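You operate a simulated robot arm through the tools that you are given. There is no shell and no other tool. Be economical: measure what you need, move in short steps, check, and stop when the job is done.

You are at the controls of a simulated robot arm. One attempt, no reset.

## Task
Put the type block on the green mat by the roller press away on the top of the test bench. Then take the blue spring and put it in the inside of the pink kit tray. Then take the silver spring and leave it on the cover plate on the green mat by the roller press. Then pull the lower bench drawer open. Do these in the order given.

Only the result counts: the job must be done as asked and must still hold three seconds after the hand-in. Knocking over, shifting, dropping, spilling or breaking anything else fails it. Lids that push on must go on centred and level and be pressed home; caps that screw on are set level and turned clockwise until they are tight.

## Robot
A 7-joint arm with a fingered hand on a trunk, on a base that drives. Base frame: it is fixed to the floor where the robot stands at the start and does not move with it; the origin is under the middle of the robot, x ahead of it, y to its left, z up; the surface under the hand at the start is at about z = 84. Readings come in cm, degrees, newtons and seconds.
Its first joint turns from -149.0 to 149.0 degrees. Places, roughly: blue spring (8x3x2 cm) [-170, -90, 80]; cover plate [75, 0, 75]; inside of the pink kit tray (13x25 cm) [-152, 34, 78]; lower bench drawer [-150, -190, 10]; silver spring (8x3x2 cm) [-170, -100, 80]; top of the test bench [80, -750, 80]; type block [75, -25, 75]. Payload 3.5 kg.
The TCP is the grasp point between the finger pads, 3 cm short of the fingertips. In the tool frame z runs along the fingers and y along their closing line. The gripper opens to 10.4 cm. The gripper's body begins 3.5 cm behind the TCP. The gripper is a hand of 4 fingers: y runs from the thumb to the fingers, the wrist lies at [-1.5, -11, -18.6] in the tool frame.
Orientation is told as [roll, pitch, yaw] about the base's x, y, z axes, in that order, counted from this pose: with the fingers straight down and the wrist toward the robot, the tool's x, y and z point along [0, 1, 0], [1, 0, 0] and [0, 0, -1] of the base frame.

## Interface
- The arm moves only by the tool step_arm. Its argument "targets" is a list of rows, each a list of 6 numbers: the shift along the base's x, y, z in units of 50 mm (1.0 is 50 mm), then the turn, a rotation vector about the base's x, y, z in units of 4 degrees (1.0 is 4 degrees). In form: [[tx, ty, tz, rx, ry, rz], ...]. A call has 1 to 10 rows; each row shifts and turns the commanded pose from where the row before left it. A call with a number of a shift or a turn outside -1 to 1 is refused whole. A row lasts 0.2 s, in which the tool goes at most 5 cm and 8.6 degrees; a call with a longer step from one row to the next is refused whole. A pose out of reach is approached as far as the arm can. The call stops where the force on the tool passes 40 N (or 10 N more than at its start, if that is more) or the arm is blocked; 0.2 s more then pass. In this call time passes only in rows, and 0.2 s behind the last. The reply holds the time, the measured pose of the TCP, the force on the tool along the base axes, the opening and the grip force, in the units named above and with some noise, with the torque about the TCP (base axes, N m) and any sound that the robot's microphone picked up, and new pictures: "views" is both (left out), scene, wrist or none.
- Cameras (640 x 400 px; columns grow to the right, rows downward): "scene" is now at [3.75, 13, 140.38]; the picture's right is [-0.43, -0.90, 0.00], its down [-0.41, 0.20, -0.89] and it looks along [0.80, -0.38, -0.46] (base axes); focal length 250 px, centre (320, 200). "wrist" rides on the gripper at [6.1, -9.2, -13] in the tool frame; the picture's right is [-0.81, 0.28, -0.52], its down [-0.53, -0.71, 0.46] and it looks along [-0.24, 0.64, 0.72] (tool axes); focal length 275 px, centre (320, 200). There is no depth. A picture from a camera that has moved, and an enlarged one, comes with that camera's place and axes in the base frame and with its lens.
- move_column(by): slides the trunk up (or, below 0, down) by that many cm; the arm and the scene camera ride with it, the base frame stays. It gives what a move gives, with no picture.
- drive_base(legs): drives the robot by 1 to 6 legs, each [ahead, left, turn to the left] in cm, cm and degrees, along the robot's own axes; the way and the turn of a leg run together, so that a leg with both is an arc; at most 150 cm and 180 degrees a leg. The arm and the cameras ride along, it lands a little off, and it stops where it bumps. It gives what a move gives, and a new picture of the scene camera.
- move_fingers(index, middle, ring, thumb_bend, thumb_turn): sets how far each is bent, from 0 (flat) to 1 (curled in); at 0.3 the hand is open as for a grip, at 0.7 the pads meet at the TCP. One left out holds its place. A second passes; each finger stops where it meets its share of the squeeze, and holds until it gets a number again. It is the only way to open and close the hand. It gives what a move gives, with no picture; readings hold the bend of each and the force on the fingers (four entries, about 0 where the hand has none), thumb and palm. thumb_turn goes from beside the hand (0) to across from the fingers (1), as for a grip.
- aim_head(pan, tilt): turns the head with the scene camera to pan (to the left, within 155 degrees either way) and tilt (down, from -29 to 69), counted from straight ahead of the robot. It gives what a move gives, and a new picture of the scene camera.
- enlarge(camera, box): a new picture of the part [left, top, right, bottom] of that camera's present view, enlarged. It takes no simulated time.
- sign_off(): hands the job in; it is judged then, once.

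Work in short steps. Places have to be worked out from the pictures, the camera data and where the tool is seen: move nearer, look again, correct. Check each grasp and each placing, and mend what went wrong. You have 165 turns and 260 pictures in all, those below and enlarged ones among them. Open the gripper and draw the arm clear of the work before you hand the job in, unless the task says otherwise; then end with one line.

The tools are called after "Call:" as name(argument=value, ...) on one line, values as JSON. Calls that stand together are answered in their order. step_arm: Moves the arm, as the interface text tells. Its arguments: {"type":"object","properties":{"targets":{"type":"array"},"views":{"type":"string","enum":["both","scene","wrist","none"]}},"required":["targets"]} The other tools are called the same way: move_column (by) slides the trunk up or down; move_fingers (index, middle, ring, thumb_bend, thumb_turn) moves the fingers one by one; drive_base (legs) drives the base; aim_head (pan, tilt) turns the head that bears the scene camera; enlarge (camera, box) takes an enlarged picture of a part of a camera's view; sign_off () hands the job in.

At the start:

```text
clock: 0.0
eef_pos: [51.29, -23.56, 111.03]
orientation: [0.0, -0.1, 0.1]
wrist_force: [-0.6, 0.5, 0.1]
torque: [0.02, 0.0, -0.01]
gripper_width: 10.37
grasp_force: 0.2
shape: jaw
bend: [0.3, 0.3, 0.3, 0.3, 0.98]
finger forces: [0.1, 0.0, 0.1, 0.1, 0.1, 0.0]
trunk travel left (down, up): [-42.5, 28.5]
robot x, y, heading: [-0.22, -0.04, -0.1]
head pan, tilt: [-25.5, 27.2]
```

scene: 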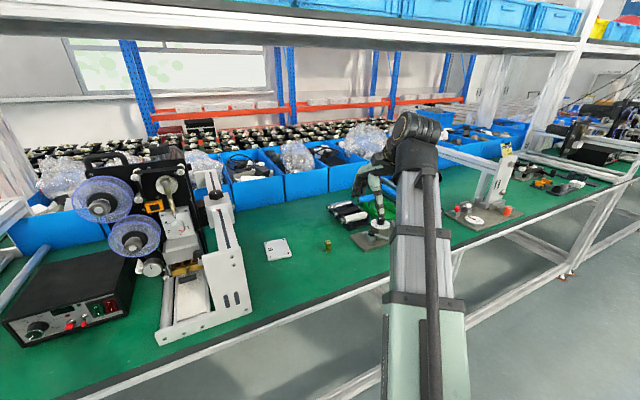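
wrist: 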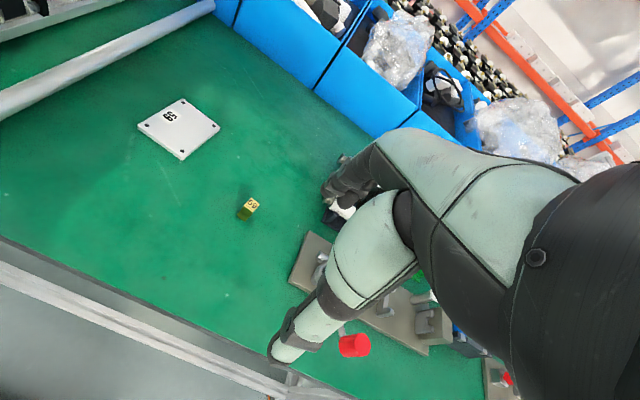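

I see the brass type block at about pixel (327,246) in the scene view, which puts it near [66,-19,85]. I'll enlarge both views to fix its place and size.

Call:
enlarge(camera="scene", box=[240, 200, 400, 300])

Call:
enlarge(camera="wrist", box=[200, 170, 300, 232])

```text
4.00 times, centred on (320, 250) of scene
camera zoom: at [3.75, 13.0, 140.38], right [-0.43, -0.9, 0.0], down [-0.41, 0.2, -0.89], along [0.8, -0.38, -0.46], focal length 999 px, centre (320, 0)
```

zoom: 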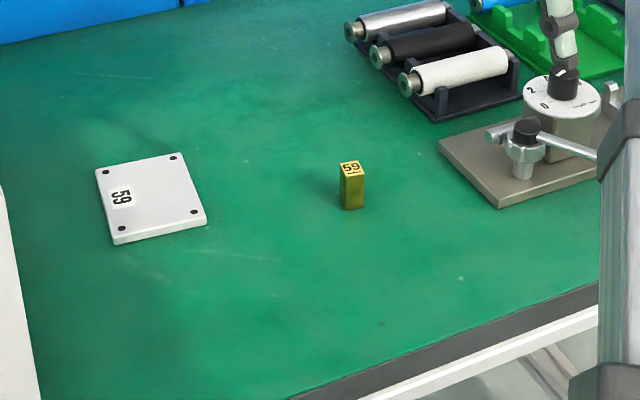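

```text
6.40 times, centred on (250, 201) of wrist
camera zoom: at [42.24, -17.52, 124.06], right [0.28, -0.81, 0.52], down [-0.71, -0.53, -0.46], along [0.64, -0.24, -0.72], focal length 1762 px, centre (768, 194)
```

zoom: 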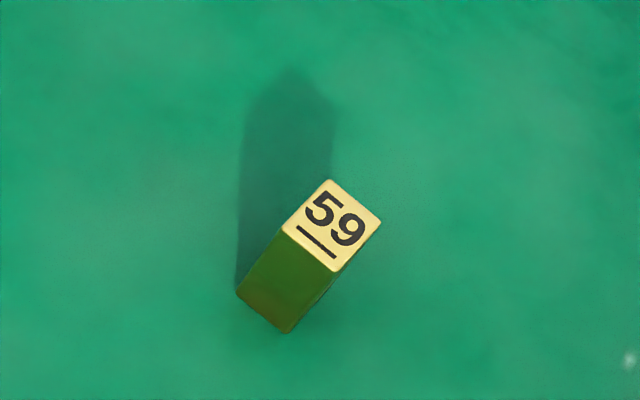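

The block is upright, about 1.7 cm square with its top at z≈87.2, centred near [66.3,-19.6] and turned about -10°. I move above it with the yaw matched.

Call:
step_arm(targets=[[0.6, 0.16, -0.7, 0, 0, -0.5], [0.6, 0.16, -0.7, 0, 0, -0.5], [0.6, 0.16, -0.7, 0, 0, -0.5], [0.6, 0.16, -0.7, 0, 0, -0.5], [0.6, 0.16, -0.7, 0, 0, -0.5]])

```text
clock: 1.2
eef_pos: [66.22, -19.61, 93.33]
orientation: [0.0, 0.0, -9.9]
wrist_force: [0.2, 1.1, -0.6]
torque: [-0.05, -0.01, 0.03]
gripper_width: 10.38
grasp_force: 0.0
shape: jaw
bend: [0.3, 0.3, 0.3, 0.3, 0.98]
finger forces: [0.1, 0.0, 0.1, 0.1, 0.0, 0.0]
trunk travel left (down, up): [-42.5, 28.5]
robot x, y, heading: [-0.09, -0.14, 0.2]
head pan, tilt: [-25.5, 27.2]
camera scene: at [3.75, 13.0, 140.39], right [-0.43, -0.9, 0.0], down [-0.41, 0.2, -0.89], along [0.8, -0.38, -0.46], focal length 250 px, centre (320, 200)
camera wrist: at [58.32, -12.0, 106.46], right [0.13, -0.85, 0.52], down [-0.8, -0.4, -0.46], along [0.59, -0.35, -0.72], focal length 275 px, centre (320, 200)
```

scene: 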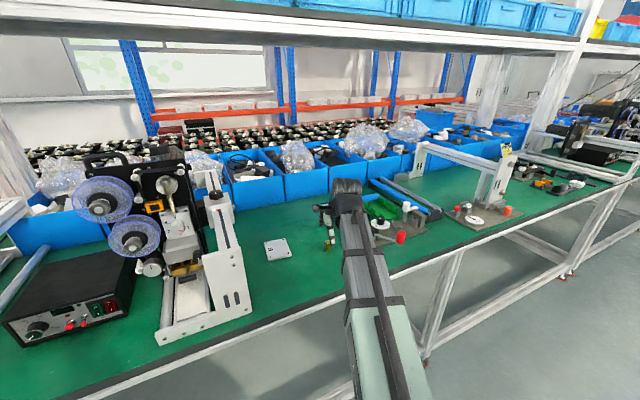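
wrist: 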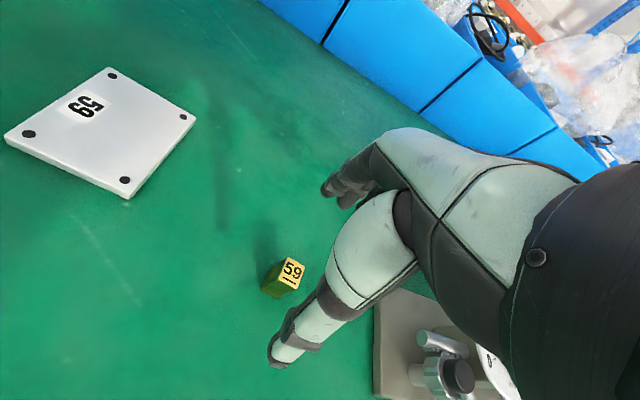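

The block is still at about [66.3,-19.9], between thumb and fingers. I go down to about z 88.

Call:
step_arm(targets=[[0.02, -0.05, -0.4, 0, 0, 0], [0, 0, -0.4, 0, 0, 0], [0, 0, -0.25, 0, 0, 0]])

```text
clock: 2.0
eef_pos: [66.49, -19.79, 88.11]
orientation: [0.0, 0.0, -10.0]
wrist_force: [0.5, 0.8, 0.0]
torque: [0.02, 0.0, 0.0]
gripper_width: 10.38
grasp_force: 0.2
shape: jaw
bend: [0.3, 0.3, 0.3, 0.3, 0.98]
finger forces: [0.0, 0.0, 0.1, 0.0, 0.0, 0.1]
trunk travel left (down, up): [-42.5, 28.5]
robot x, y, heading: [-0.16, -0.02, -0.1]
head pan, tilt: [-25.5, 27.2]
camera scene: at [3.75, 13.0, 140.38], right [-0.43, -0.9, 0.0], down [-0.41, 0.2, -0.89], along [0.8, -0.38, -0.46], focal length 250 px, centre (320, 200)
camera wrist: at [58.49, -12.23, 101.25], right [0.13, -0.85, 0.52], down [-0.8, -0.4, -0.46], along [0.59, -0.35, -0.72], focal length 275 px, centre (320, 200)
```

scene: 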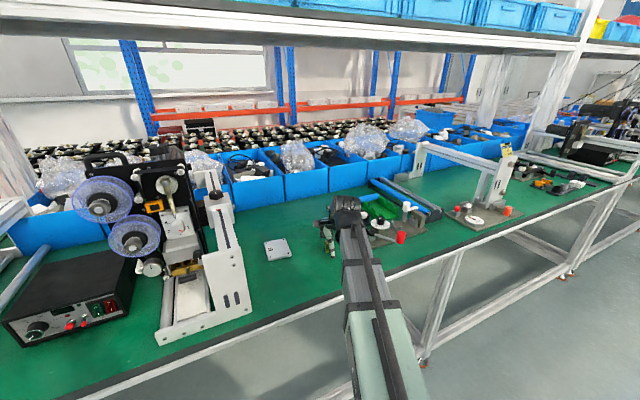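
wrist: 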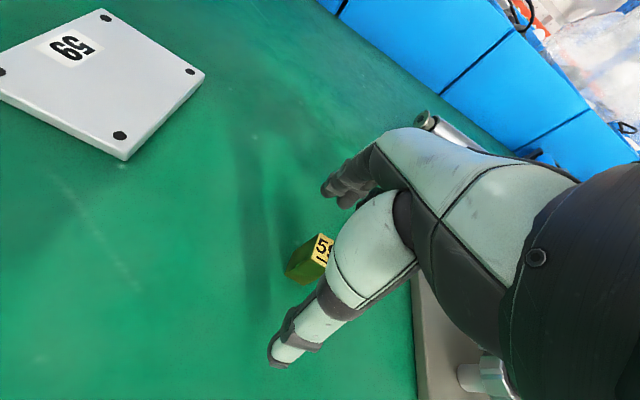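

No contact yet and the block lies inside the grip. I go down another 0.7 cm.

Call:
step_arm(targets=[[-0.03, -0.02, -0.14, 0, 0, 0]], views="none")

Call:
move_fingers(index=0.55, middle=0.55, ring=0.55, thumb_bend=0.55)

Call:
enlarge(camera="wrist", box=[220, 120, 420, 245])

```text
clock: 2.4
eef_pos: [66.33, -19.87, 87.44]
orientation: [0.0, 0.0, -9.9]
wrist_force: [-0.2, -0.3, -0.2]
torque: [0.0, -0.02, 0.01]
gripper_width: 10.38
grasp_force: 0.1
shape: jaw
bend: [0.3, 0.3, 0.3, 0.3, 0.98]
finger forces: [0.0, 0.0, 0.0, 0.1, 0.0, 0.0]
trunk travel left (down, up): [-42.5, 28.5]
robot x, y, heading: [0.25, -0.2, 0.3]
head pan, tilt: [-25.5, 27.2]
```

```text
clock: 3.4
eef_pos: [66.32, -20.05, 87.59]
orientation: [0.0, 0.0, -10.0]
wrist_force: [0.2, -1.1, -0.5]
torque: [-0.02, -0.02, -0.02]
gripper_width: 3.96
grasp_force: 0.1
shape: fingers
bend: [0.55, 0.55, 0.55, 0.55, 0.98]
finger forces: [0.1, 0.1, 0.0, 0.0, 0.1, 0.0]
trunk travel left (down, up): [-42.5, 28.5]
robot x, y, heading: [-0.35, -0.03, 0.2]
head pan, tilt: [-25.5, 27.2]
```

```text
3.20 times, centred on (320, 182) of wrist
camera zoom: at [58.34, -12.34, 100.58], right [0.13, -0.85, 0.52], down [-0.8, -0.4, -0.46], along [0.59, -0.35, -0.72], focal length 881 px, centre (320, 256)
```

zoom: 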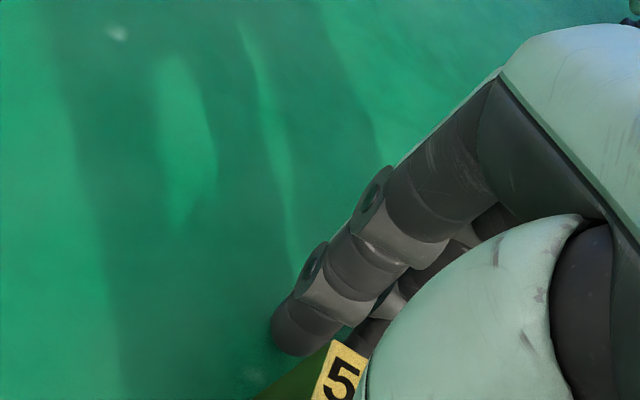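

The fingers close around the block evenly. I close the rest of the way.

Call:
move_fingers(index=0.75, middle=0.75, ring=0.75, thumb_bend=0.75)

Call:
enlarge(camera="wrist", box=[220, 180, 420, 305])

```text
clock: 4.4
eef_pos: [66.41, -19.97, 87.48]
orientation: [0.0, 0.0, -10.0]
wrist_force: [0.4, 0.0, -0.1]
torque: [0.03, 0.0, -0.02]
gripper_width: 1.45
grasp_force: 15.3
shape: fingers
bend: [0.73, 0.73, 0.75, 0.64, 0.95]
finger forces: [9.4, 5.8, 0.1, 0.0, 14.9, 0.1]
trunk travel left (down, up): [-42.5, 28.5]
robot x, y, heading: [0.1, -0.06, -0.0]
head pan, tilt: [-25.5, 27.2]
```

```text
3.20 times, centred on (320, 242) of wrist
camera zoom: at [58.35, -12.34, 100.58], right [0.13, -0.85, 0.52], down [-0.8, -0.4, -0.46], along [0.59, -0.35, -0.72], focal length 881 px, centre (320, 64)
```

zoom: 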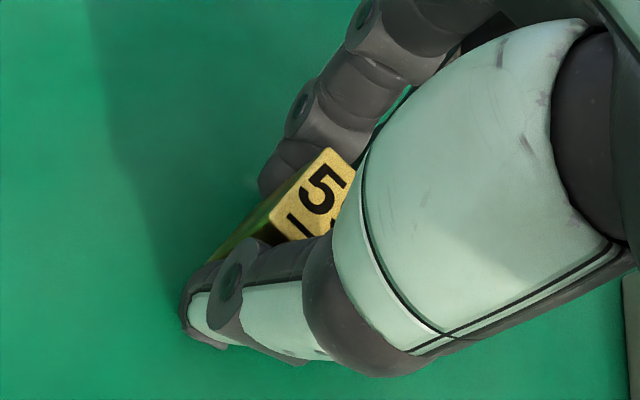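

The block is held with 15 N between the thumb and the index and middle fingers. I lift it and check.

Call:
step_arm(targets=[[0, 0, 0.4, 0, 0, 0], [0, 0, 0.8, 0, 0, 0], [0, 0, 0.9, 0, 0, 0], [0, 0, 0.9, 0, 0, 0], [0, 0, 0.9, 0, 0, 0]])

```text
clock: 5.6
eef_pos: [66.33, -19.84, 107.05]
orientation: [0.0, 0.0, -9.9]
wrist_force: [-0.5, -0.3, -1.8]
torque: [-0.01, -0.02, 0.01]
gripper_width: 1.52
grasp_force: 15.2
shape: fingers
bend: [0.73, 0.73, 0.75, 0.64, 0.95]
finger forces: [9.6, 5.8, 0.1, 0.0, 15.0, 0.0]
trunk travel left (down, up): [-42.5, 28.5]
robot x, y, heading: [0.03, 0.0, 0.0]
head pan, tilt: [-25.5, 27.2]
camera scene: at [3.76, 13.0, 140.38], right [-0.43, -0.9, 0.0], down [-0.41, 0.2, -0.89], along [0.8, -0.38, -0.46], focal length 250 px, centre (320, 200)
camera wrist: at [58.4, -12.29, 120.21], right [0.13, -0.85, 0.52], down [-0.79, -0.4, -0.46], along [0.59, -0.35, -0.72], focal length 275 px, centre (320, 200)
```

scene: 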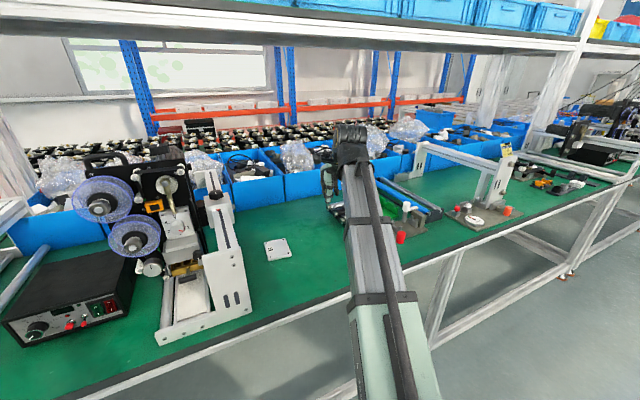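
wrist: 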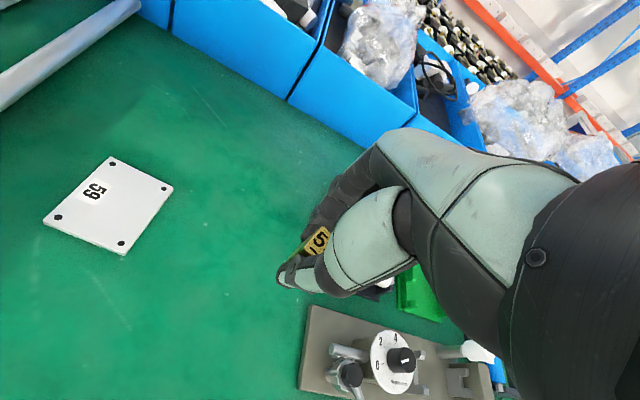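

The block is lifted and held. I draw the arm back and up, then look right towards the test bench.

Call:
step_arm(targets=[[-0.8, 0.3, 0.3, 0, 0, 0.4], [-0.8, 0.3, 0.3, 0, 0, 0.4], [-0.8, 0.3, 0.3, 0, 0, 0.4], [-0.8, 0.3, 0.2, 0, 0, 0.4], [-0.6, 0.2, 0.1, 0, 0, 0.4], [0, 0.2, 0, 0, 0, 0.5]], views="none")

Call:
aim_head(pan=-90, tilt=15)

```text
clock: 7.0
eef_pos: [47.39, -11.96, 113.0]
orientation: [0.0, 0.2, 0.0]
wrist_force: [0.2, -0.4, -0.5]
torque: [0.0, -0.01, -0.03]
gripper_width: 1.49
grasp_force: 14.2
shape: fingers
bend: [0.73, 0.73, 0.75, 0.64, 0.95]
finger forces: [9.6, 5.6, 0.1, 0.0, 15.0, 0.1]
trunk travel left (down, up): [-42.5, 28.5]
robot x, y, heading: [-0.13, -0.15, 0.1]
head pan, tilt: [-25.5, 27.2]
```

```text
clock: 8.3
eef_pos: [47.34, -11.99, 113.0]
orientation: [0.0, 0.0, 0.0]
wrist_force: [0.6, -0.3, -0.9]
torque: [0.02, -0.02, 0.01]
gripper_width: 1.49
grasp_force: 15.4
shape: fingers
bend: [0.73, 0.73, 0.75, 0.64, 0.95]
finger forces: [9.7, 5.6, 0.1, 0.0, 15.0, 0.1]
trunk travel left (down, up): [-42.5, 28.5]
robot x, y, heading: [-0.28, -0.11, -0.1]
head pan, tilt: [-90.0, 15.0]
camera scene: at [-4.49, 7.6, 142.36], right [-1.0, 0.0, 0.0], down [0.0, 0.26, -0.97], along [0.0, -0.97, -0.26], focal length 250 px, centre (320, 200)
```

scene: 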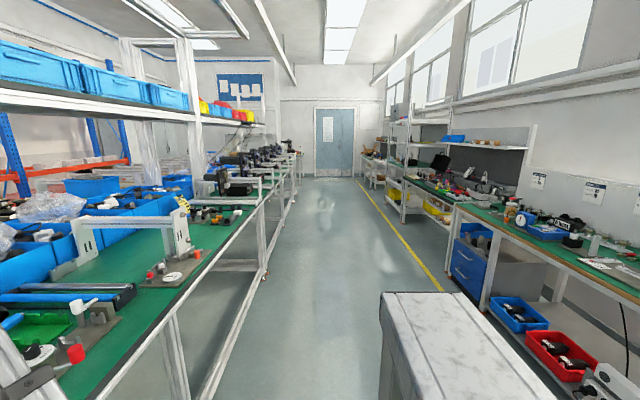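

The aisle runs to the right, and a grey cart stands close on the right rear. I look down to see how much room there is.

Call:
aim_head(pan=-100, tilt=50)

Call:
enlarge(camera="wrist", box=[0, 0, 640, 400])

```text
clock: 9.4
eef_pos: [47.38, -12.0, 112.94]
orientation: [0.1, 0.1, -0.1]
wrist_force: [0.4, -0.1, -0.8]
torque: [-0.03, -0.01, 0.0]
gripper_width: 1.48
grasp_force: 14.9
shape: fingers
bend: [0.73, 0.73, 0.75, 0.64, 0.95]
finger forces: [9.6, 5.7, 0.0, 0.0, 15.0, 0.0]
trunk travel left (down, up): [-42.5, 28.5]
robot x, y, heading: [0.2, 0.12, -0.1]
head pan, tilt: [-100.0, 50.0]
camera scene: at [-5.84, 9.35, 137.0], right [-0.98, 0.17, 0.0], down [0.13, 0.75, -0.64], along [-0.11, -0.63, -0.77], focal length 250 px, centre (320, 200)
```

scene: 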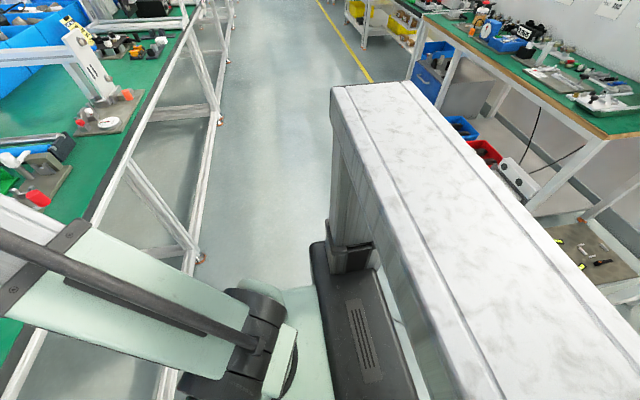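

```text
1.00 times, centred on (320, 200) of wrist (not enlarged: the box is as wide or as high as the picture)
camera zoom: at [38.13, -5.85, 126.09], right [0.27, -0.81, 0.52], down [-0.71, -0.53, -0.46], along [0.64, -0.24, -0.72], focal length 275 px, centre (320, 200)
```

zoom: 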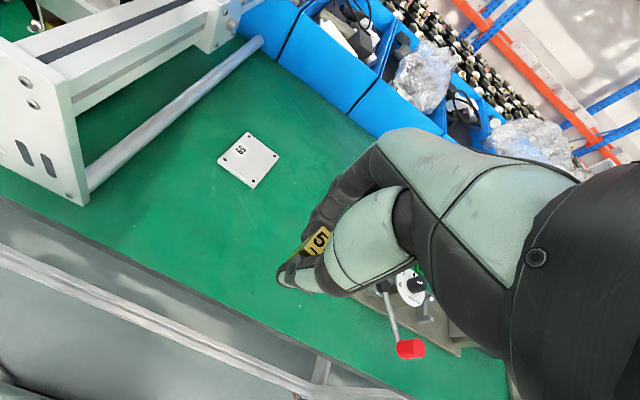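

The white table may be part of the robot or may stand on the floor behind it. I look back and left to find out.

Call:
aim_head(pan=150, tilt=45)

Call:
aim_head(pan=-150, tilt=35)

```text
clock: 12.9
eef_pos: [47.29, -11.91, 113.07]
orientation: [0.1, 0.0, -0.1]
wrist_force: [-0.6, 0.7, -1.6]
torque: [0.01, 0.0, 0.02]
gripper_width: 1.48
grasp_force: 15.1
shape: fingers
bend: [0.73, 0.73, 0.75, 0.64, 0.95]
finger forces: [9.7, 5.6, 0.0, 0.0, 15.0, 0.0]
trunk travel left (down, up): [-42.5, 28.5]
robot x, y, heading: [0.01, 0.01, 0.1]
head pan, tilt: [150.0, 45.0]
camera scene: at [-11.54, 21.01, 137.68], right [0.5, 0.87, 0.0], down [0.61, -0.35, -0.71], along [-0.61, 0.35, -0.71], focal length 250 px, centre (320, 200)
```

scene: 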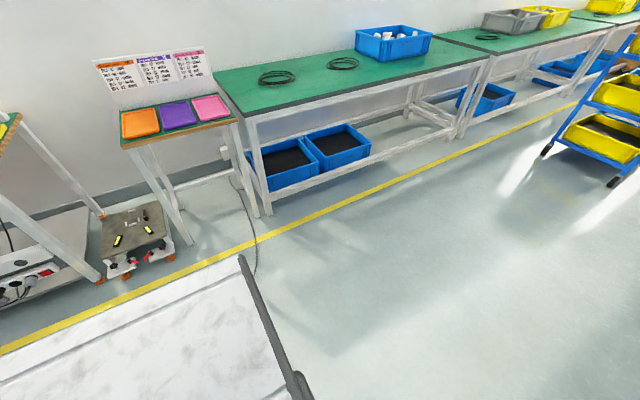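

```text
clock: 17.0
eef_pos: [47.28, -11.9, 112.99]
orientation: [-0.1, 0.0, 0.0]
wrist_force: [-0.1, -0.2, -1.0]
torque: [0.0, -0.04, 0.03]
gripper_width: 1.49
grasp_force: 15.3
shape: fingers
bend: [0.73, 0.73, 0.75, 0.64, 0.95]
finger forces: [9.5, 5.6, 0.0, 0.0, 15.0, 0.0]
trunk travel left (down, up): [-42.5, 28.5]
robot x, y, heading: [-0.08, -0.58, 0.1]
head pan, tilt: [-150.0, 35.0]
camera scene: at [-12.13, 12.54, 139.16], right [-0.5, 0.87, 0.0], down [0.5, 0.29, -0.82], along [-0.71, -0.41, -0.57], focal length 250 px, centre (320, 200)
```

scene: 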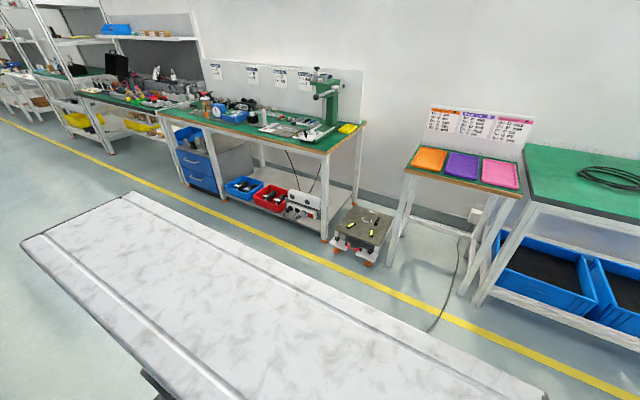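

The table spans roughly y -125 to +22 right behind the robot. I look straight down at the base and the table leg to judge whether they are joined.

Call:
aim_head(pan=-110, tilt=69)

Call:
aim_head(pan=100, tilt=65)

```text
clock: 18.0
eef_pos: [47.33, -11.99, 113.01]
orientation: [0.0, 0.1, 0.0]
wrist_force: [-0.3, -0.4, -0.5]
torque: [0.03, -0.01, -0.02]
gripper_width: 1.47
grasp_force: 15.3
shape: fingers
bend: [0.73, 0.73, 0.75, 0.64, 0.95]
finger forces: [9.6, 5.6, 0.0, 0.0, 15.0, 0.0]
trunk travel left (down, up): [-42.5, 28.5]
robot x, y, heading: [-0.32, -0.24, -0.0]
head pan, tilt: [-110.0, 68.8]
camera scene: at [-6.42, 11.68, 134.8], right [-0.94, 0.34, 0.0], down [0.32, 0.88, -0.36], along [-0.12, -0.34, -0.93], focal length 250 px, centre (320, 200)
```

scene: 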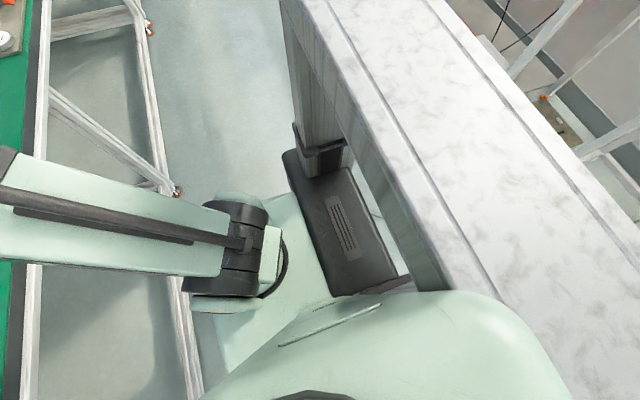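

```text
clock: 21.1
eef_pos: [47.39, -12.0, 112.95]
orientation: [0.0, 0.0, 0.0]
wrist_force: [-0.1, -1.1, -1.3]
torque: [0.02, -0.04, 0.01]
gripper_width: 1.49
grasp_force: 15.5
shape: fingers
bend: [0.73, 0.73, 0.75, 0.64, 0.95]
finger forces: [9.6, 5.6, 0.0, 0.0, 15.0, 0.1]
trunk travel left (down, up): [-42.5, 28.5]
robot x, y, heading: [0.04, 0.3, 0.3]
head pan, tilt: [100.0, 65.0]
camera scene: at [-5.55, 22.92, 135.18], right [0.98, 0.17, 0.0], down [0.16, -0.89, -0.42], along [-0.07, 0.42, -0.91], focal length 250 px, centre (320, 200)
```

scene: 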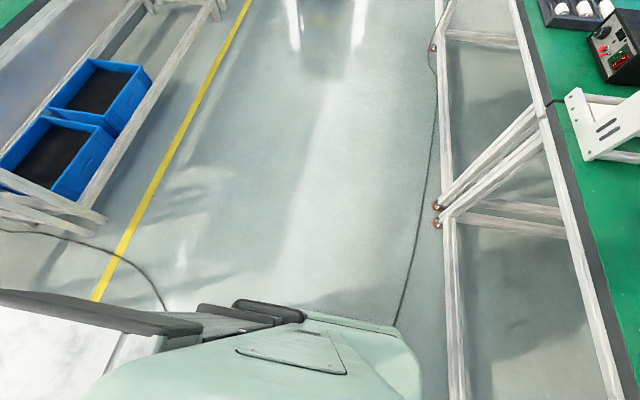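

The table sits directly at the base corners, so it may ride on the robot. I test this with a small safe drive to the left, where the floor is clear, with the head fixed on the leg.

Call:
aim_head(pan=-110, tilt=60)

Call:
drive_base(legs=[[0, 6, 0]])

```text
clock: 24.1
eef_pos: [47.22, -11.92, 112.99]
orientation: [0.1, 0.1, 0.1]
wrist_force: [-0.3, 0.0, -0.4]
torque: [-0.01, -0.01, 0.01]
gripper_width: 1.51
grasp_force: 14.9
shape: fingers
bend: [0.73, 0.73, 0.75, 0.64, 0.95]
finger forces: [9.6, 5.7, 0.1, 0.0, 15.1, 0.0]
trunk travel left (down, up): [-42.5, 28.5]
robot x, y, heading: [-0.02, 0.02, 0.1]
head pan, tilt: [-110.0, 60.0]
camera scene: at [-6.78, 10.68, 135.73], right [-0.94, 0.34, 0.0], down [0.3, 0.81, -0.5], along [-0.17, -0.47, -0.87], focal length 250 px, centre (320, 200)
```

scene: 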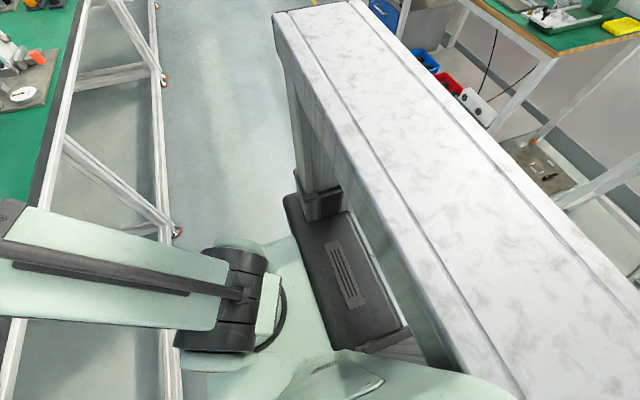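

```text
clock: 25.1
eef_pos: [47.29, -5.84, 112.9]
orientation: [0.0, 0.0, 0.0]
wrist_force: [-1.0, 0.7, -1.3]
torque: [0.0, -0.02, 0.0]
gripper_width: 1.48
grasp_force: 15.0
shape: fingers
bend: [0.73, 0.73, 0.75, 0.64, 0.95]
finger forces: [9.6, 5.6, 0.1, 0.0, 15.0, 0.0]
trunk travel left (down, up): [-42.5, 28.5]
robot x, y, heading: [-0.19, 6.35, 0.1]
head pan, tilt: [-110.0, 60.0]
camera scene: at [-6.79, 16.76, 135.73], right [-0.94, 0.34, 0.0], down [0.3, 0.81, -0.5], along [-0.17, -0.47, -0.87], focal length 250 px, centre (320, 200)
```

scene: 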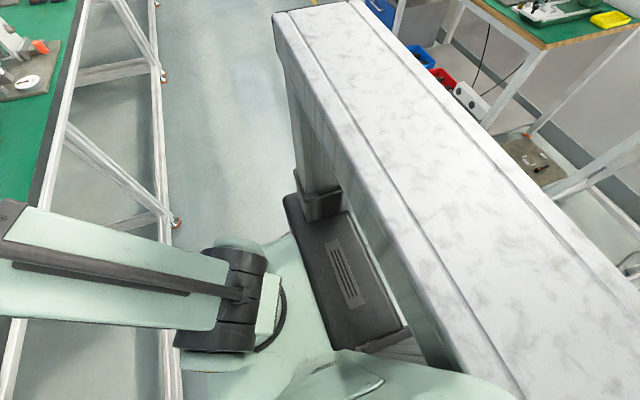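

The table moves with the robot, so it is the robot's own rear deck. The aisle is clear, so I back off 15 cm and drive right towards the test bench.

Call:
drive_base(legs=[[-15, 0, 0], [0, -150, 0], [0, -150, 0], [0, -150, 0]])

Call:
aim_head(pan=-60, tilt=20)

```text
clock: 47.5
eef_pos: [29.14, -456.55, 113.08]
orientation: [0.0, 0.1, -0.8]
wrist_force: [0.8, 0.6, -1.5]
torque: [-0.04, -0.01, -0.04]
gripper_width: 1.48
grasp_force: 15.2
shape: fingers
bend: [0.73, 0.73, 0.75, 0.64, 0.95]
finger forces: [9.6, 5.6, 0.1, 0.0, 14.9, 0.0]
trunk travel left (down, up): [-42.5, 28.5]
robot x, y, heading: [-18.15, -443.98, -0.6]
head pan, tilt: [-110.0, 60.0]
camera scene: at [-24.61, -433.11, 135.73], right [-0.93, 0.36, 0.0], down [0.31, 0.81, -0.5], along [-0.18, -0.47, -0.87], focal length 250 px, centre (320, 200)
```

scene: 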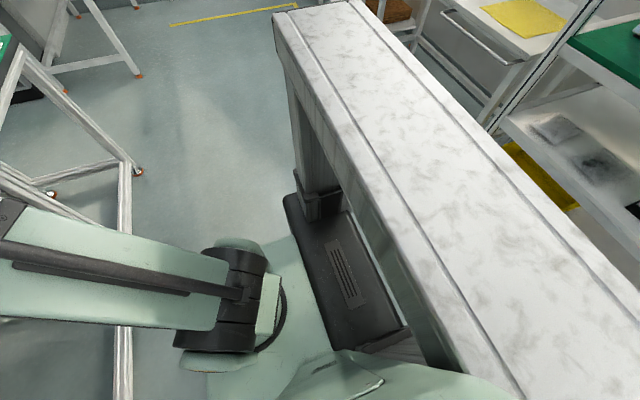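

```text
clock: 48.7
eef_pos: [29.06, -456.45, 112.97]
orientation: [0.0, 0.0, -0.7]
wrist_force: [-0.2, -0.7, -1.8]
torque: [-0.03, -0.01, 0.03]
gripper_width: 1.46
grasp_force: 15.2
shape: fingers
bend: [0.73, 0.73, 0.75, 0.64, 0.95]
finger forces: [9.6, 5.5, 0.1, 0.0, 15.1, 0.0]
trunk travel left (down, up): [-42.5, 28.5]
robot x, y, heading: [-17.85, -443.79, -0.7]
head pan, tilt: [-60.0, 20.0]
camera scene: at [-17.71, -435.02, 141.54], right [-0.87, -0.49, 0.0], down [-0.17, 0.3, -0.94], along [0.46, -0.82, -0.34], focal length 250 px, centre (320, 200)
```

scene: 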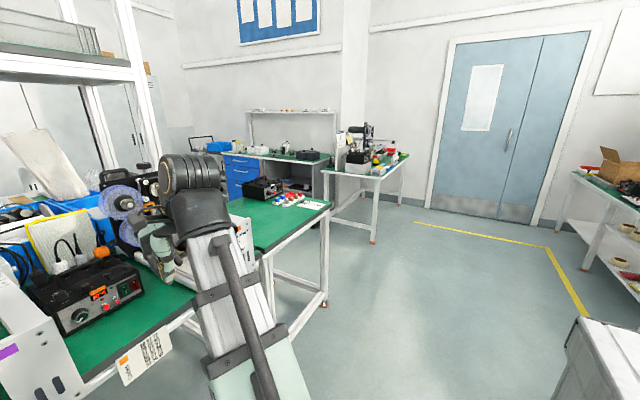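

The expected place of the test bench projects to about (373,158), which is the small white-legged table at the end. I enlarge it.

Call:
enlarge(camera="scene", box=[180, 90, 440, 252])

```text
2.46 times, centred on (310, 171) of scene
camera zoom: at [-17.71, -435.02, 141.54], right [-0.87, -0.49, 0.0], down [-0.17, 0.3, -0.94], along [0.46, -0.82, -0.34], focal length 615 px, centre (345, 271)
```

zoom: 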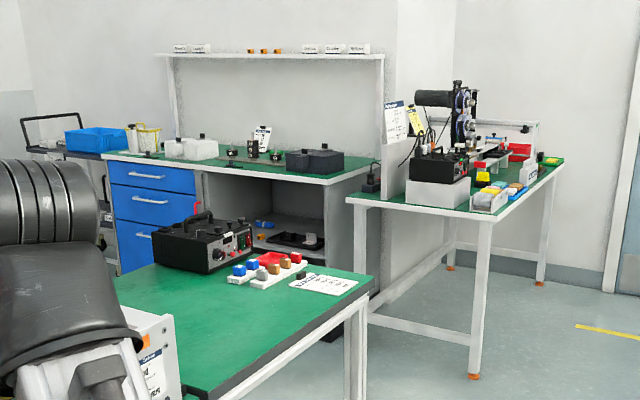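

The white table spans about x 51 and up, y -680 to -815, which matches the test bench. I drive on to face it.

Call:
drive_base(legs=[[0, -140, 0.7], [0, -140, 0]])

Call:
aim_head(pan=-10, tilt=35)

```text
clock: 62.3
eef_pos: [30.3, -735.75, 113.08]
orientation: [0.0, -0.1, 0.4]
wrist_force: [-0.7, 0.2, -1.0]
torque: [-0.02, 0.0, -0.01]
gripper_width: 1.44
grasp_force: 14.9
shape: fingers
bend: [0.73, 0.73, 0.75, 0.64, 0.95]
finger forces: [9.6, 5.7, 0.0, 0.0, 14.9, 0.1]
trunk travel left (down, up): [-42.5, 28.5]
robot x, y, heading: [-17.03, -724.4, 0.5]
head pan, tilt: [-60.0, 20.0]
camera scene: at [-17.05, -715.25, 141.55], right [-0.86, -0.51, 0.0], down [-0.17, 0.29, -0.94], along [0.48, -0.81, -0.34], focal length 250 px, centre (320, 200)
```

scene: 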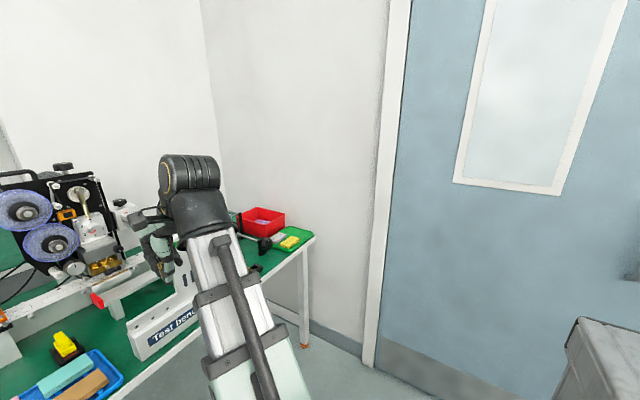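

```text
clock: 63.5
eef_pos: [30.33, -735.75, 113.02]
orientation: [0.0, 0.0, 0.4]
wrist_force: [1.2, -0.3, -1.2]
torque: [-0.03, 0.0, 0.0]
gripper_width: 1.48
grasp_force: 15.0
shape: fingers
bend: [0.73, 0.73, 0.75, 0.64, 0.95]
finger forces: [9.6, 5.6, 0.0, 0.0, 15.0, 0.0]
trunk travel left (down, up): [-42.5, 28.5]
robot x, y, heading: [-17.47, -723.94, 0.5]
head pan, tilt: [-10.0, 35.0]
camera scene: at [-13.08, -708.7, 139.16], right [-0.17, -0.99, 0.0], down [-0.57, 0.1, -0.82], along [0.81, -0.14, -0.57], focal length 250 px, centre (320, 200)
```

scene: 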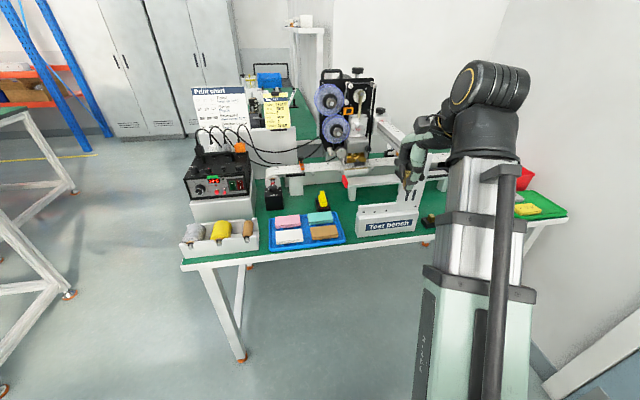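

The "Test bench" label confirms it. I look for a free patch of top surface.

Call:
enlarge(camera="scene", box=[240, 160, 440, 285])

Call:
enlarge(camera="wrist", box=[0, 0, 640, 400])

```text
3.20 times, centred on (340, 222) of scene
camera zoom: at [-13.08, -708.7, 139.16], right [-0.17, -0.99, 0.0], down [-0.57, 0.1, -0.82], along [0.81, -0.14, -0.57], focal length 799 px, centre (256, 128)
```

zoom: 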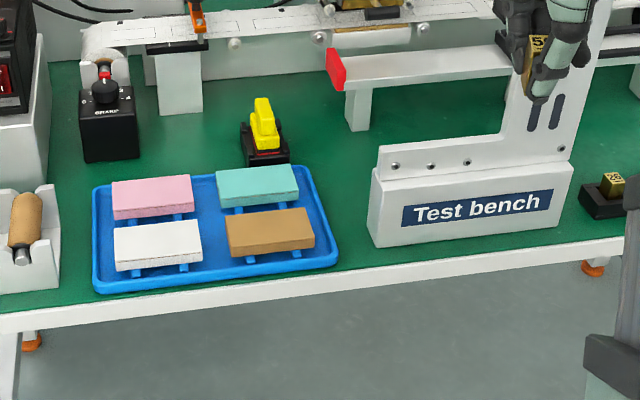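

```text
1.00 times, centred on (320, 200) of wrist (not enlarged: the box is as wide or as high as the picture)
camera zoom: at [21.03, -729.69, 126.09], right [0.28, -0.81, 0.52], down [-0.71, -0.54, -0.46], along [0.65, -0.24, -0.72], focal length 275 px, centre (320, 200)
```

zoom: 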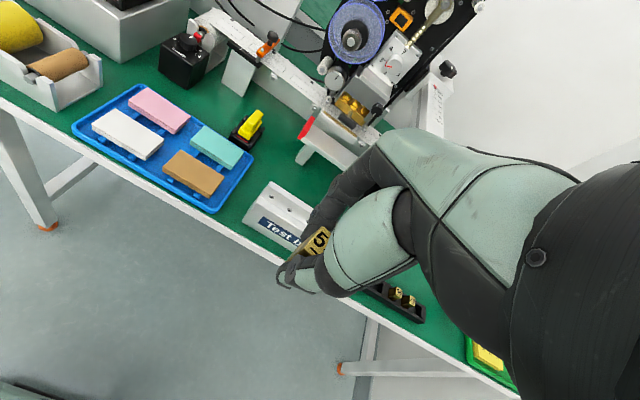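

Free patches on the top: one about 12 x 12 cm near [69,-715] between the black SHARP box and the blue tray, and perhaps more room to the right. I move the arm over the left patch, high up, and view it.

Call:
step_arm(targets=[[0, 0.7, 0, 0, 0, 0], [0.4, 0.7, 0, 0, 0, 0], [0.7, 0.6, 0, 0, 0, 0], [0.9, 0.4, -0.1, 0, 0, 0], [0.9, 0.3, -0.1, 0, 0, 0], [0.9, 0.3, -0.1, 0, 0, 0], [0.9, 0.3, -0.1, 0, 0, 0]])

```text
clock: 65.1
eef_pos: [54.41, -719.29, 110.47]
orientation: [0.0, 0.0, 0.4]
wrist_force: [-1.6, -0.1, 0.0]
torque: [0.0, -0.01, 0.04]
gripper_width: 1.47
grasp_force: 14.4
shape: fingers
bend: [0.73, 0.73, 0.75, 0.64, 0.95]
finger forces: [9.6, 5.5, 0.0, 0.0, 14.9, 0.0]
out of reach, approached as far as the arm can: row 1
trunk travel left (down, up): [-42.5, 28.5]
robot x, y, heading: [-16.94, -723.97, 0.4]
head pan, tilt: [-10.0, 35.0]
camera scene: at [-13.07, -708.69, 139.16], right [-0.17, -0.99, 0.0], down [-0.57, 0.1, -0.82], along [0.81, -0.14, -0.57], focal length 250 px, centre (320, 200)
camera wrist: at [45.14, -713.26, 123.56], right [0.28, -0.81, 0.52], down [-0.71, -0.54, -0.46], along [0.65, -0.24, -0.72], focal length 275 px, centre (320, 200)
```

scene: 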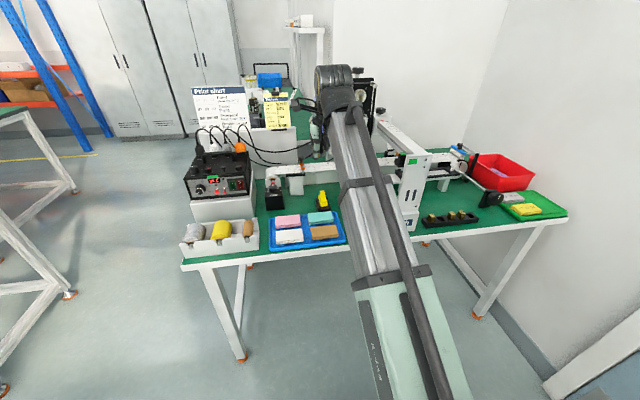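
wrist: 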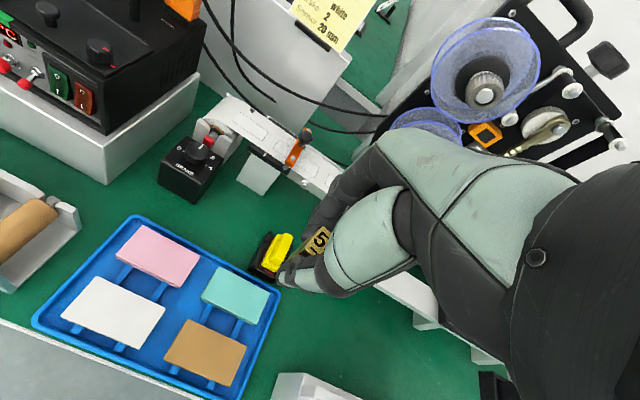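

The right part of the bench is visible now, so I compare it.

Call:
enlarge(camera="scene", box=[400, 130, 580, 242])

```text
3.56 times, centred on (490, 186) of scene
camera zoom: at [-13.07, -708.69, 139.16], right [-0.17, -0.99, 0.0], down [-0.57, 0.1, -0.82], along [0.81, -0.14, -0.57], focal length 888 px, centre (-284, 250)
```

zoom: 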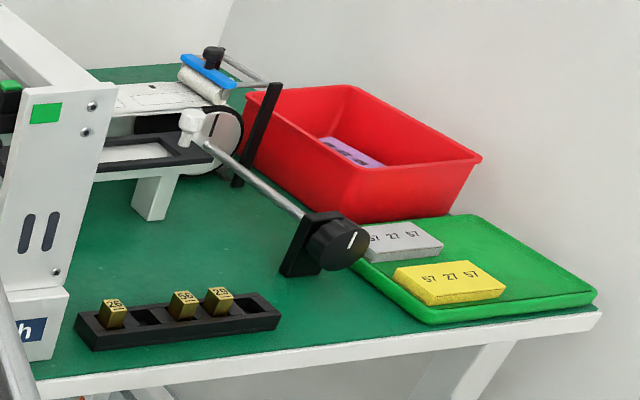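

The right side has a wider free patch behind the type holder, near [61,-777]. I draw the arm back and drive 45 cm right to face it.

Call:
step_arm(targets=[[-0.9, 0, 0.1, 0, 0, 0], [-0.9, 0, 0.1, 0, 0, 0], [-0.9, 0, 0.1, 0, 0, 0], [-0.6, 0, 0.1, 0, 0, 0]], views="none")

Call:
drive_base(legs=[[0, -45, -0.4]])

Call:
enlarge(camera="wrist", box=[0, 0, 640, 400])

```text
clock: 66.1
eef_pos: [37.63, -719.52, 112.3]
orientation: [0.0, 0.0, 0.4]
wrist_force: [0.2, 0.1, 0.3]
torque: [-0.01, 0.0, 0.01]
gripper_width: 1.47
grasp_force: 14.9
shape: fingers
bend: [0.73, 0.73, 0.75, 0.64, 0.95]
finger forces: [9.6, 5.4, 0.0, 0.0, 15.0, 0.0]
trunk travel left (down, up): [-42.5, 28.5]
robot x, y, heading: [-17.16, -724.16, 0.5]
head pan, tilt: [-10.0, 35.0]
```

```text
clock: 68.8
eef_pos: [37.89, -764.83, 112.42]
orientation: [0.0, 0.0, 0.0]
wrist_force: [0.1, -0.4, -1.1]
torque: [-0.02, 0.03, 0.0]
gripper_width: 1.48
grasp_force: 15.1
shape: fingers
bend: [0.73, 0.73, 0.75, 0.64, 0.95]
finger forces: [9.6, 5.5, 0.0, 0.0, 15.0, 0.0]
trunk travel left (down, up): [-42.5, 28.5]
robot x, y, heading: [-16.98, -769.42, -0.2]
head pan, tilt: [-10.0, 35.0]
camera scene: at [-12.8, -753.69, 139.16], right [-0.17, -0.98, 0.0], down [-0.56, 0.1, -0.82], along [0.81, -0.14, -0.57], focal length 250 px, centre (320, 200)
```

scene: 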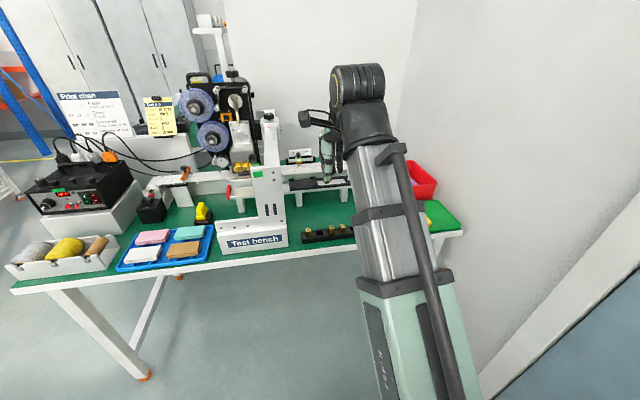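

```text
1.00 times, centred on (320, 200) of wrist (not enlarged: the box is as wide or as high as the picture)
camera zoom: at [28.7, -758.63, 125.53], right [0.27, -0.81, 0.52], down [-0.71, -0.53, -0.46], along [0.64, -0.24, -0.72], focal length 275 px, centre (320, 200)
```

zoom: 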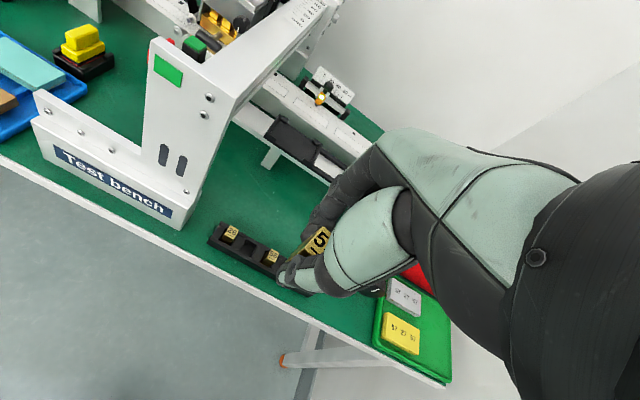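

The patch centre is about [58.5,-770] (holder back edge at x≈52, platform edge at x≈67). I move above it at z 100.

Call:
step_arm(targets=[[0.69, -0.17, -0.35, 0, 0, 0], [0.69, -0.17, -0.4, 0, 0, 0], [0.69, -0.17, -0.4, 0, 0, 0], [0.69, -0.17, -0.4, 0, 0, 0], [0.69, -0.17, -0.4, 0, 0, 0], [0.69, -0.17, -0.4, 0, 0, 0]])

```text
clock: 70.2
eef_pos: [58.53, -769.95, 100.76]
orientation: [0.0, 0.0, 0.0]
wrist_force: [-0.2, -0.1, -0.2]
torque: [0.02, -0.03, 0.0]
gripper_width: 1.45
grasp_force: 15.3
shape: fingers
bend: [0.73, 0.73, 0.75, 0.64, 0.95]
finger forces: [9.6, 5.5, 0.0, 0.1, 15.0, 0.0]
trunk travel left (down, up): [-42.5, 28.5]
robot x, y, heading: [-16.91, -769.35, 0.3]
head pan, tilt: [-10.0, 35.0]
camera scene: at [-12.8, -753.69, 139.16], right [-0.17, -0.98, 0.0], down [-0.56, 0.1, -0.82], along [0.81, -0.14, -0.57], focal length 250 px, centre (320, 200)
camera wrist: at [49.47, -763.8, 113.74], right [0.28, -0.81, 0.52], down [-0.71, -0.53, -0.45], along [0.64, -0.24, -0.72], focal length 275 px, centre (320, 200)
```

scene: 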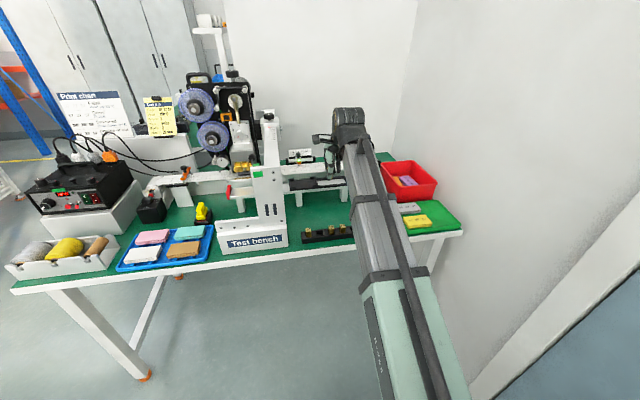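
wrist: 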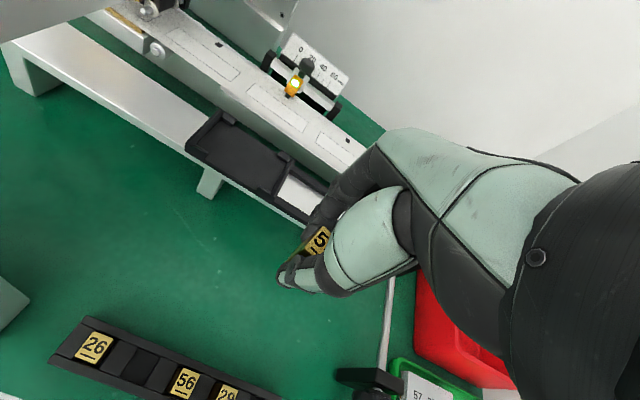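

The spot below is clear, but the lever shaft lies about 8 cm to the right. I shift 5 cm left and go down to about z 87.

Call:
step_arm(targets=[[0, 0.9, 0, 0, 0, 0], [0, 0.1, -0.8, 0, 0, 0], [0, 0, -0.8, 0, 0, 0], [0, 0, -0.8, 0, 0, 0], [0, 0, -0.3, 0, 0, 0]])

```text
clock: 71.4
eef_pos: [58.53, -765.07, 87.14]
orientation: [-0.1, 0.0, -0.1]
wrist_force: [-1.0, -0.3, 0.0]
torque: [-0.02, 0.01, 0.01]
gripper_width: 1.46
grasp_force: 15.1
shape: fingers
bend: [0.73, 0.74, 0.75, 0.64, 0.95]
finger forces: [9.6, 5.5, 0.1, 0.1, 15.0, 0.0]
trunk travel left (down, up): [-42.5, 28.5]
robot x, y, heading: [-16.98, -768.66, 0.1]
head pan, tilt: [-10.0, 35.0]
camera scene: at [-12.8, -753.69, 139.16], right [-0.17, -0.98, 0.0], down [-0.56, 0.1, -0.82], along [0.81, -0.14, -0.57], focal length 250 px, centre (320, 200)
camera wrist: at [49.36, -758.77, 100.26], right [0.27, -0.81, 0.52], down [-0.71, -0.53, -0.46], along [0.64, -0.24, -0.72], focal length 275 px, centre (320, 200)
```

scene: 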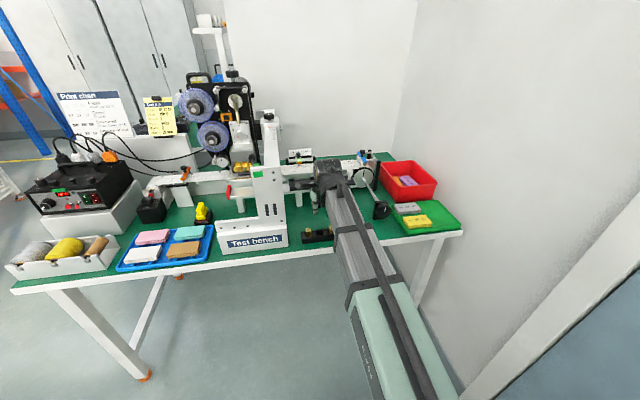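
wrist: 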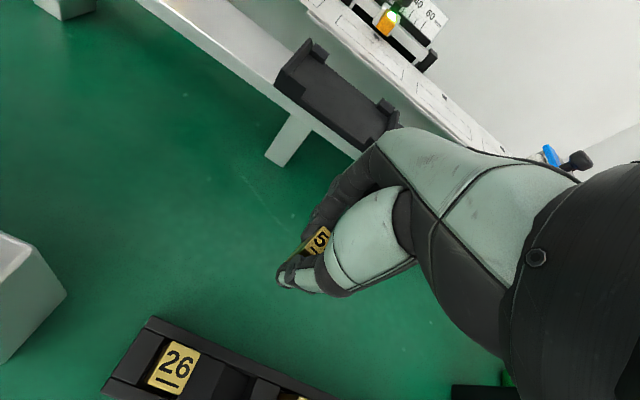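

The knuckles are near the platform edge, so I shift back 1 cm and lower in small steps, watching the force.

Call:
step_arm(targets=[[-0.2, 0, 0, 0, 0, 0], [0, 0, -0.2, 0, 0, 0], [0, 0, -0.2, 0, 0, 0], [0, 0, -0.1, 0, 0, 0]])

```text
clock: 72.4
eef_pos: [57.6, -764.86, 84.68]
orientation: [-0.1, 0.1, 0.0]
wrist_force: [0.2, 0.3, -0.9]
torque: [-0.04, 0.0, 0.03]
gripper_width: 1.45
grasp_force: 15.3
shape: fingers
bend: [0.73, 0.74, 0.75, 0.64, 0.95]
finger forces: [9.7, 5.4, 0.0, 0.0, 14.8, 0.0]
trunk travel left (down, up): [-42.5, 28.5]
robot x, y, heading: [-16.89, -769.29, 0.0]
head pan, tilt: [-10.0, 35.0]
camera scene: at [-12.8, -753.69, 139.16], right [-0.17, -0.98, 0.0], down [-0.56, 0.1, -0.82], along [0.81, -0.14, -0.57], focal length 250 px, centre (320, 200)
camera wrist: at [48.37, -758.73, 97.75], right [0.27, -0.81, 0.52], down [-0.71, -0.53, -0.46], along [0.64, -0.24, -0.72], focal length 275 px, centre (320, 200)
```

scene: 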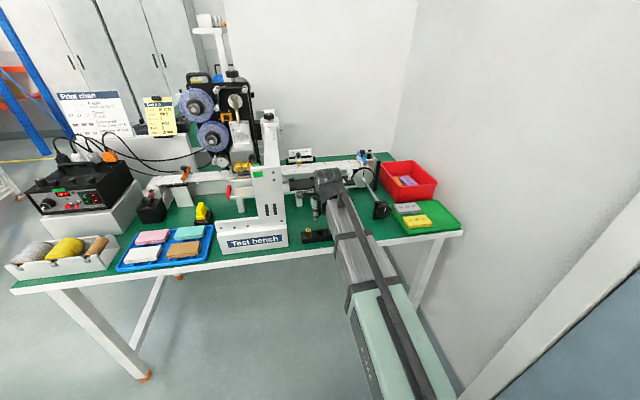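
wrist: 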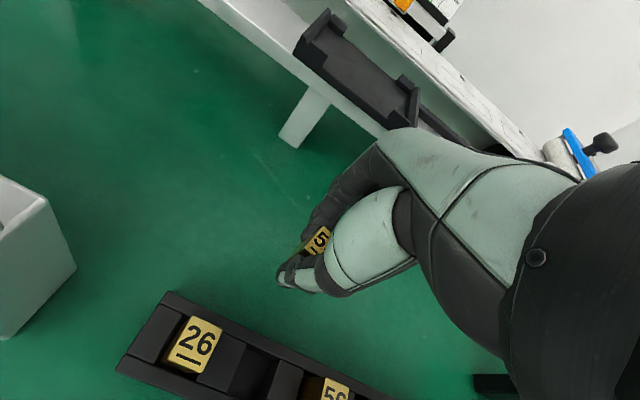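

No contact yet at z 84.7. I lower in 3 mm steps.

Call:
step_arm(targets=[[0, 0, -0.06, 0, 0, 0], [0, 0, -0.06, 0, 0, 0]], views="none")

Call:
enlarge(camera="wrist", box=[230, 190, 390, 290])

```text
clock: 73.0
eef_pos: [57.58, -764.82, 84.03]
orientation: [0.0, 0.0, 0.0]
wrist_force: [0.0, 0.7, -1.2]
torque: [0.0, -0.02, 0.02]
gripper_width: 1.46
grasp_force: 15.1
shape: fingers
bend: [0.73, 0.74, 0.75, 0.64, 0.95]
finger forces: [9.6, 5.4, 0.0, 0.0, 15.0, 0.0]
trunk travel left (down, up): [-42.5, 28.5]
robot x, y, heading: [-17.14, -768.56, 0.3]
head pan, tilt: [-10.0, 35.0]
```

```text
4.00 times, centred on (310, 240) of wrist
camera zoom: at [48.4, -758.72, 97.15], right [0.28, -0.81, 0.52], down [-0.71, -0.53, -0.45], along [0.64, -0.24, -0.72], focal length 1101 px, centre (360, 40)
```

zoom: 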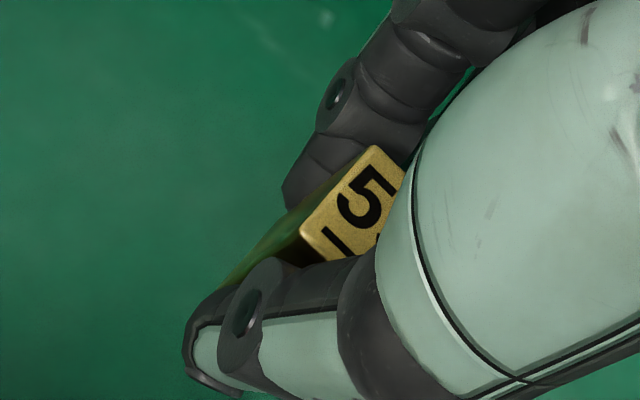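

Still free, so I keep lowering.

Call:
step_arm(targets=[[0, 0, -0.04, 0, 0, 0], [0, 0, -0.04, 0, 0, 0]], views="none")

```text
clock: 73.6
eef_pos: [57.46, -764.83, 83.72]
orientation: [0.0, 0.0, 0.0]
wrist_force: [0.3, 0.7, 0.1]
torque: [0.01, -0.04, 0.03]
gripper_width: 1.47
grasp_force: 15.0
shape: fingers
bend: [0.73, 0.74, 0.75, 0.64, 0.95]
finger forces: [9.6, 5.5, 0.0, 0.0, 14.9, 0.0]
trunk travel left (down, up): [-42.5, 28.5]
robot x, y, heading: [-16.71, -769.09, 0.2]
head pan, tilt: [-10.0, 35.0]
```

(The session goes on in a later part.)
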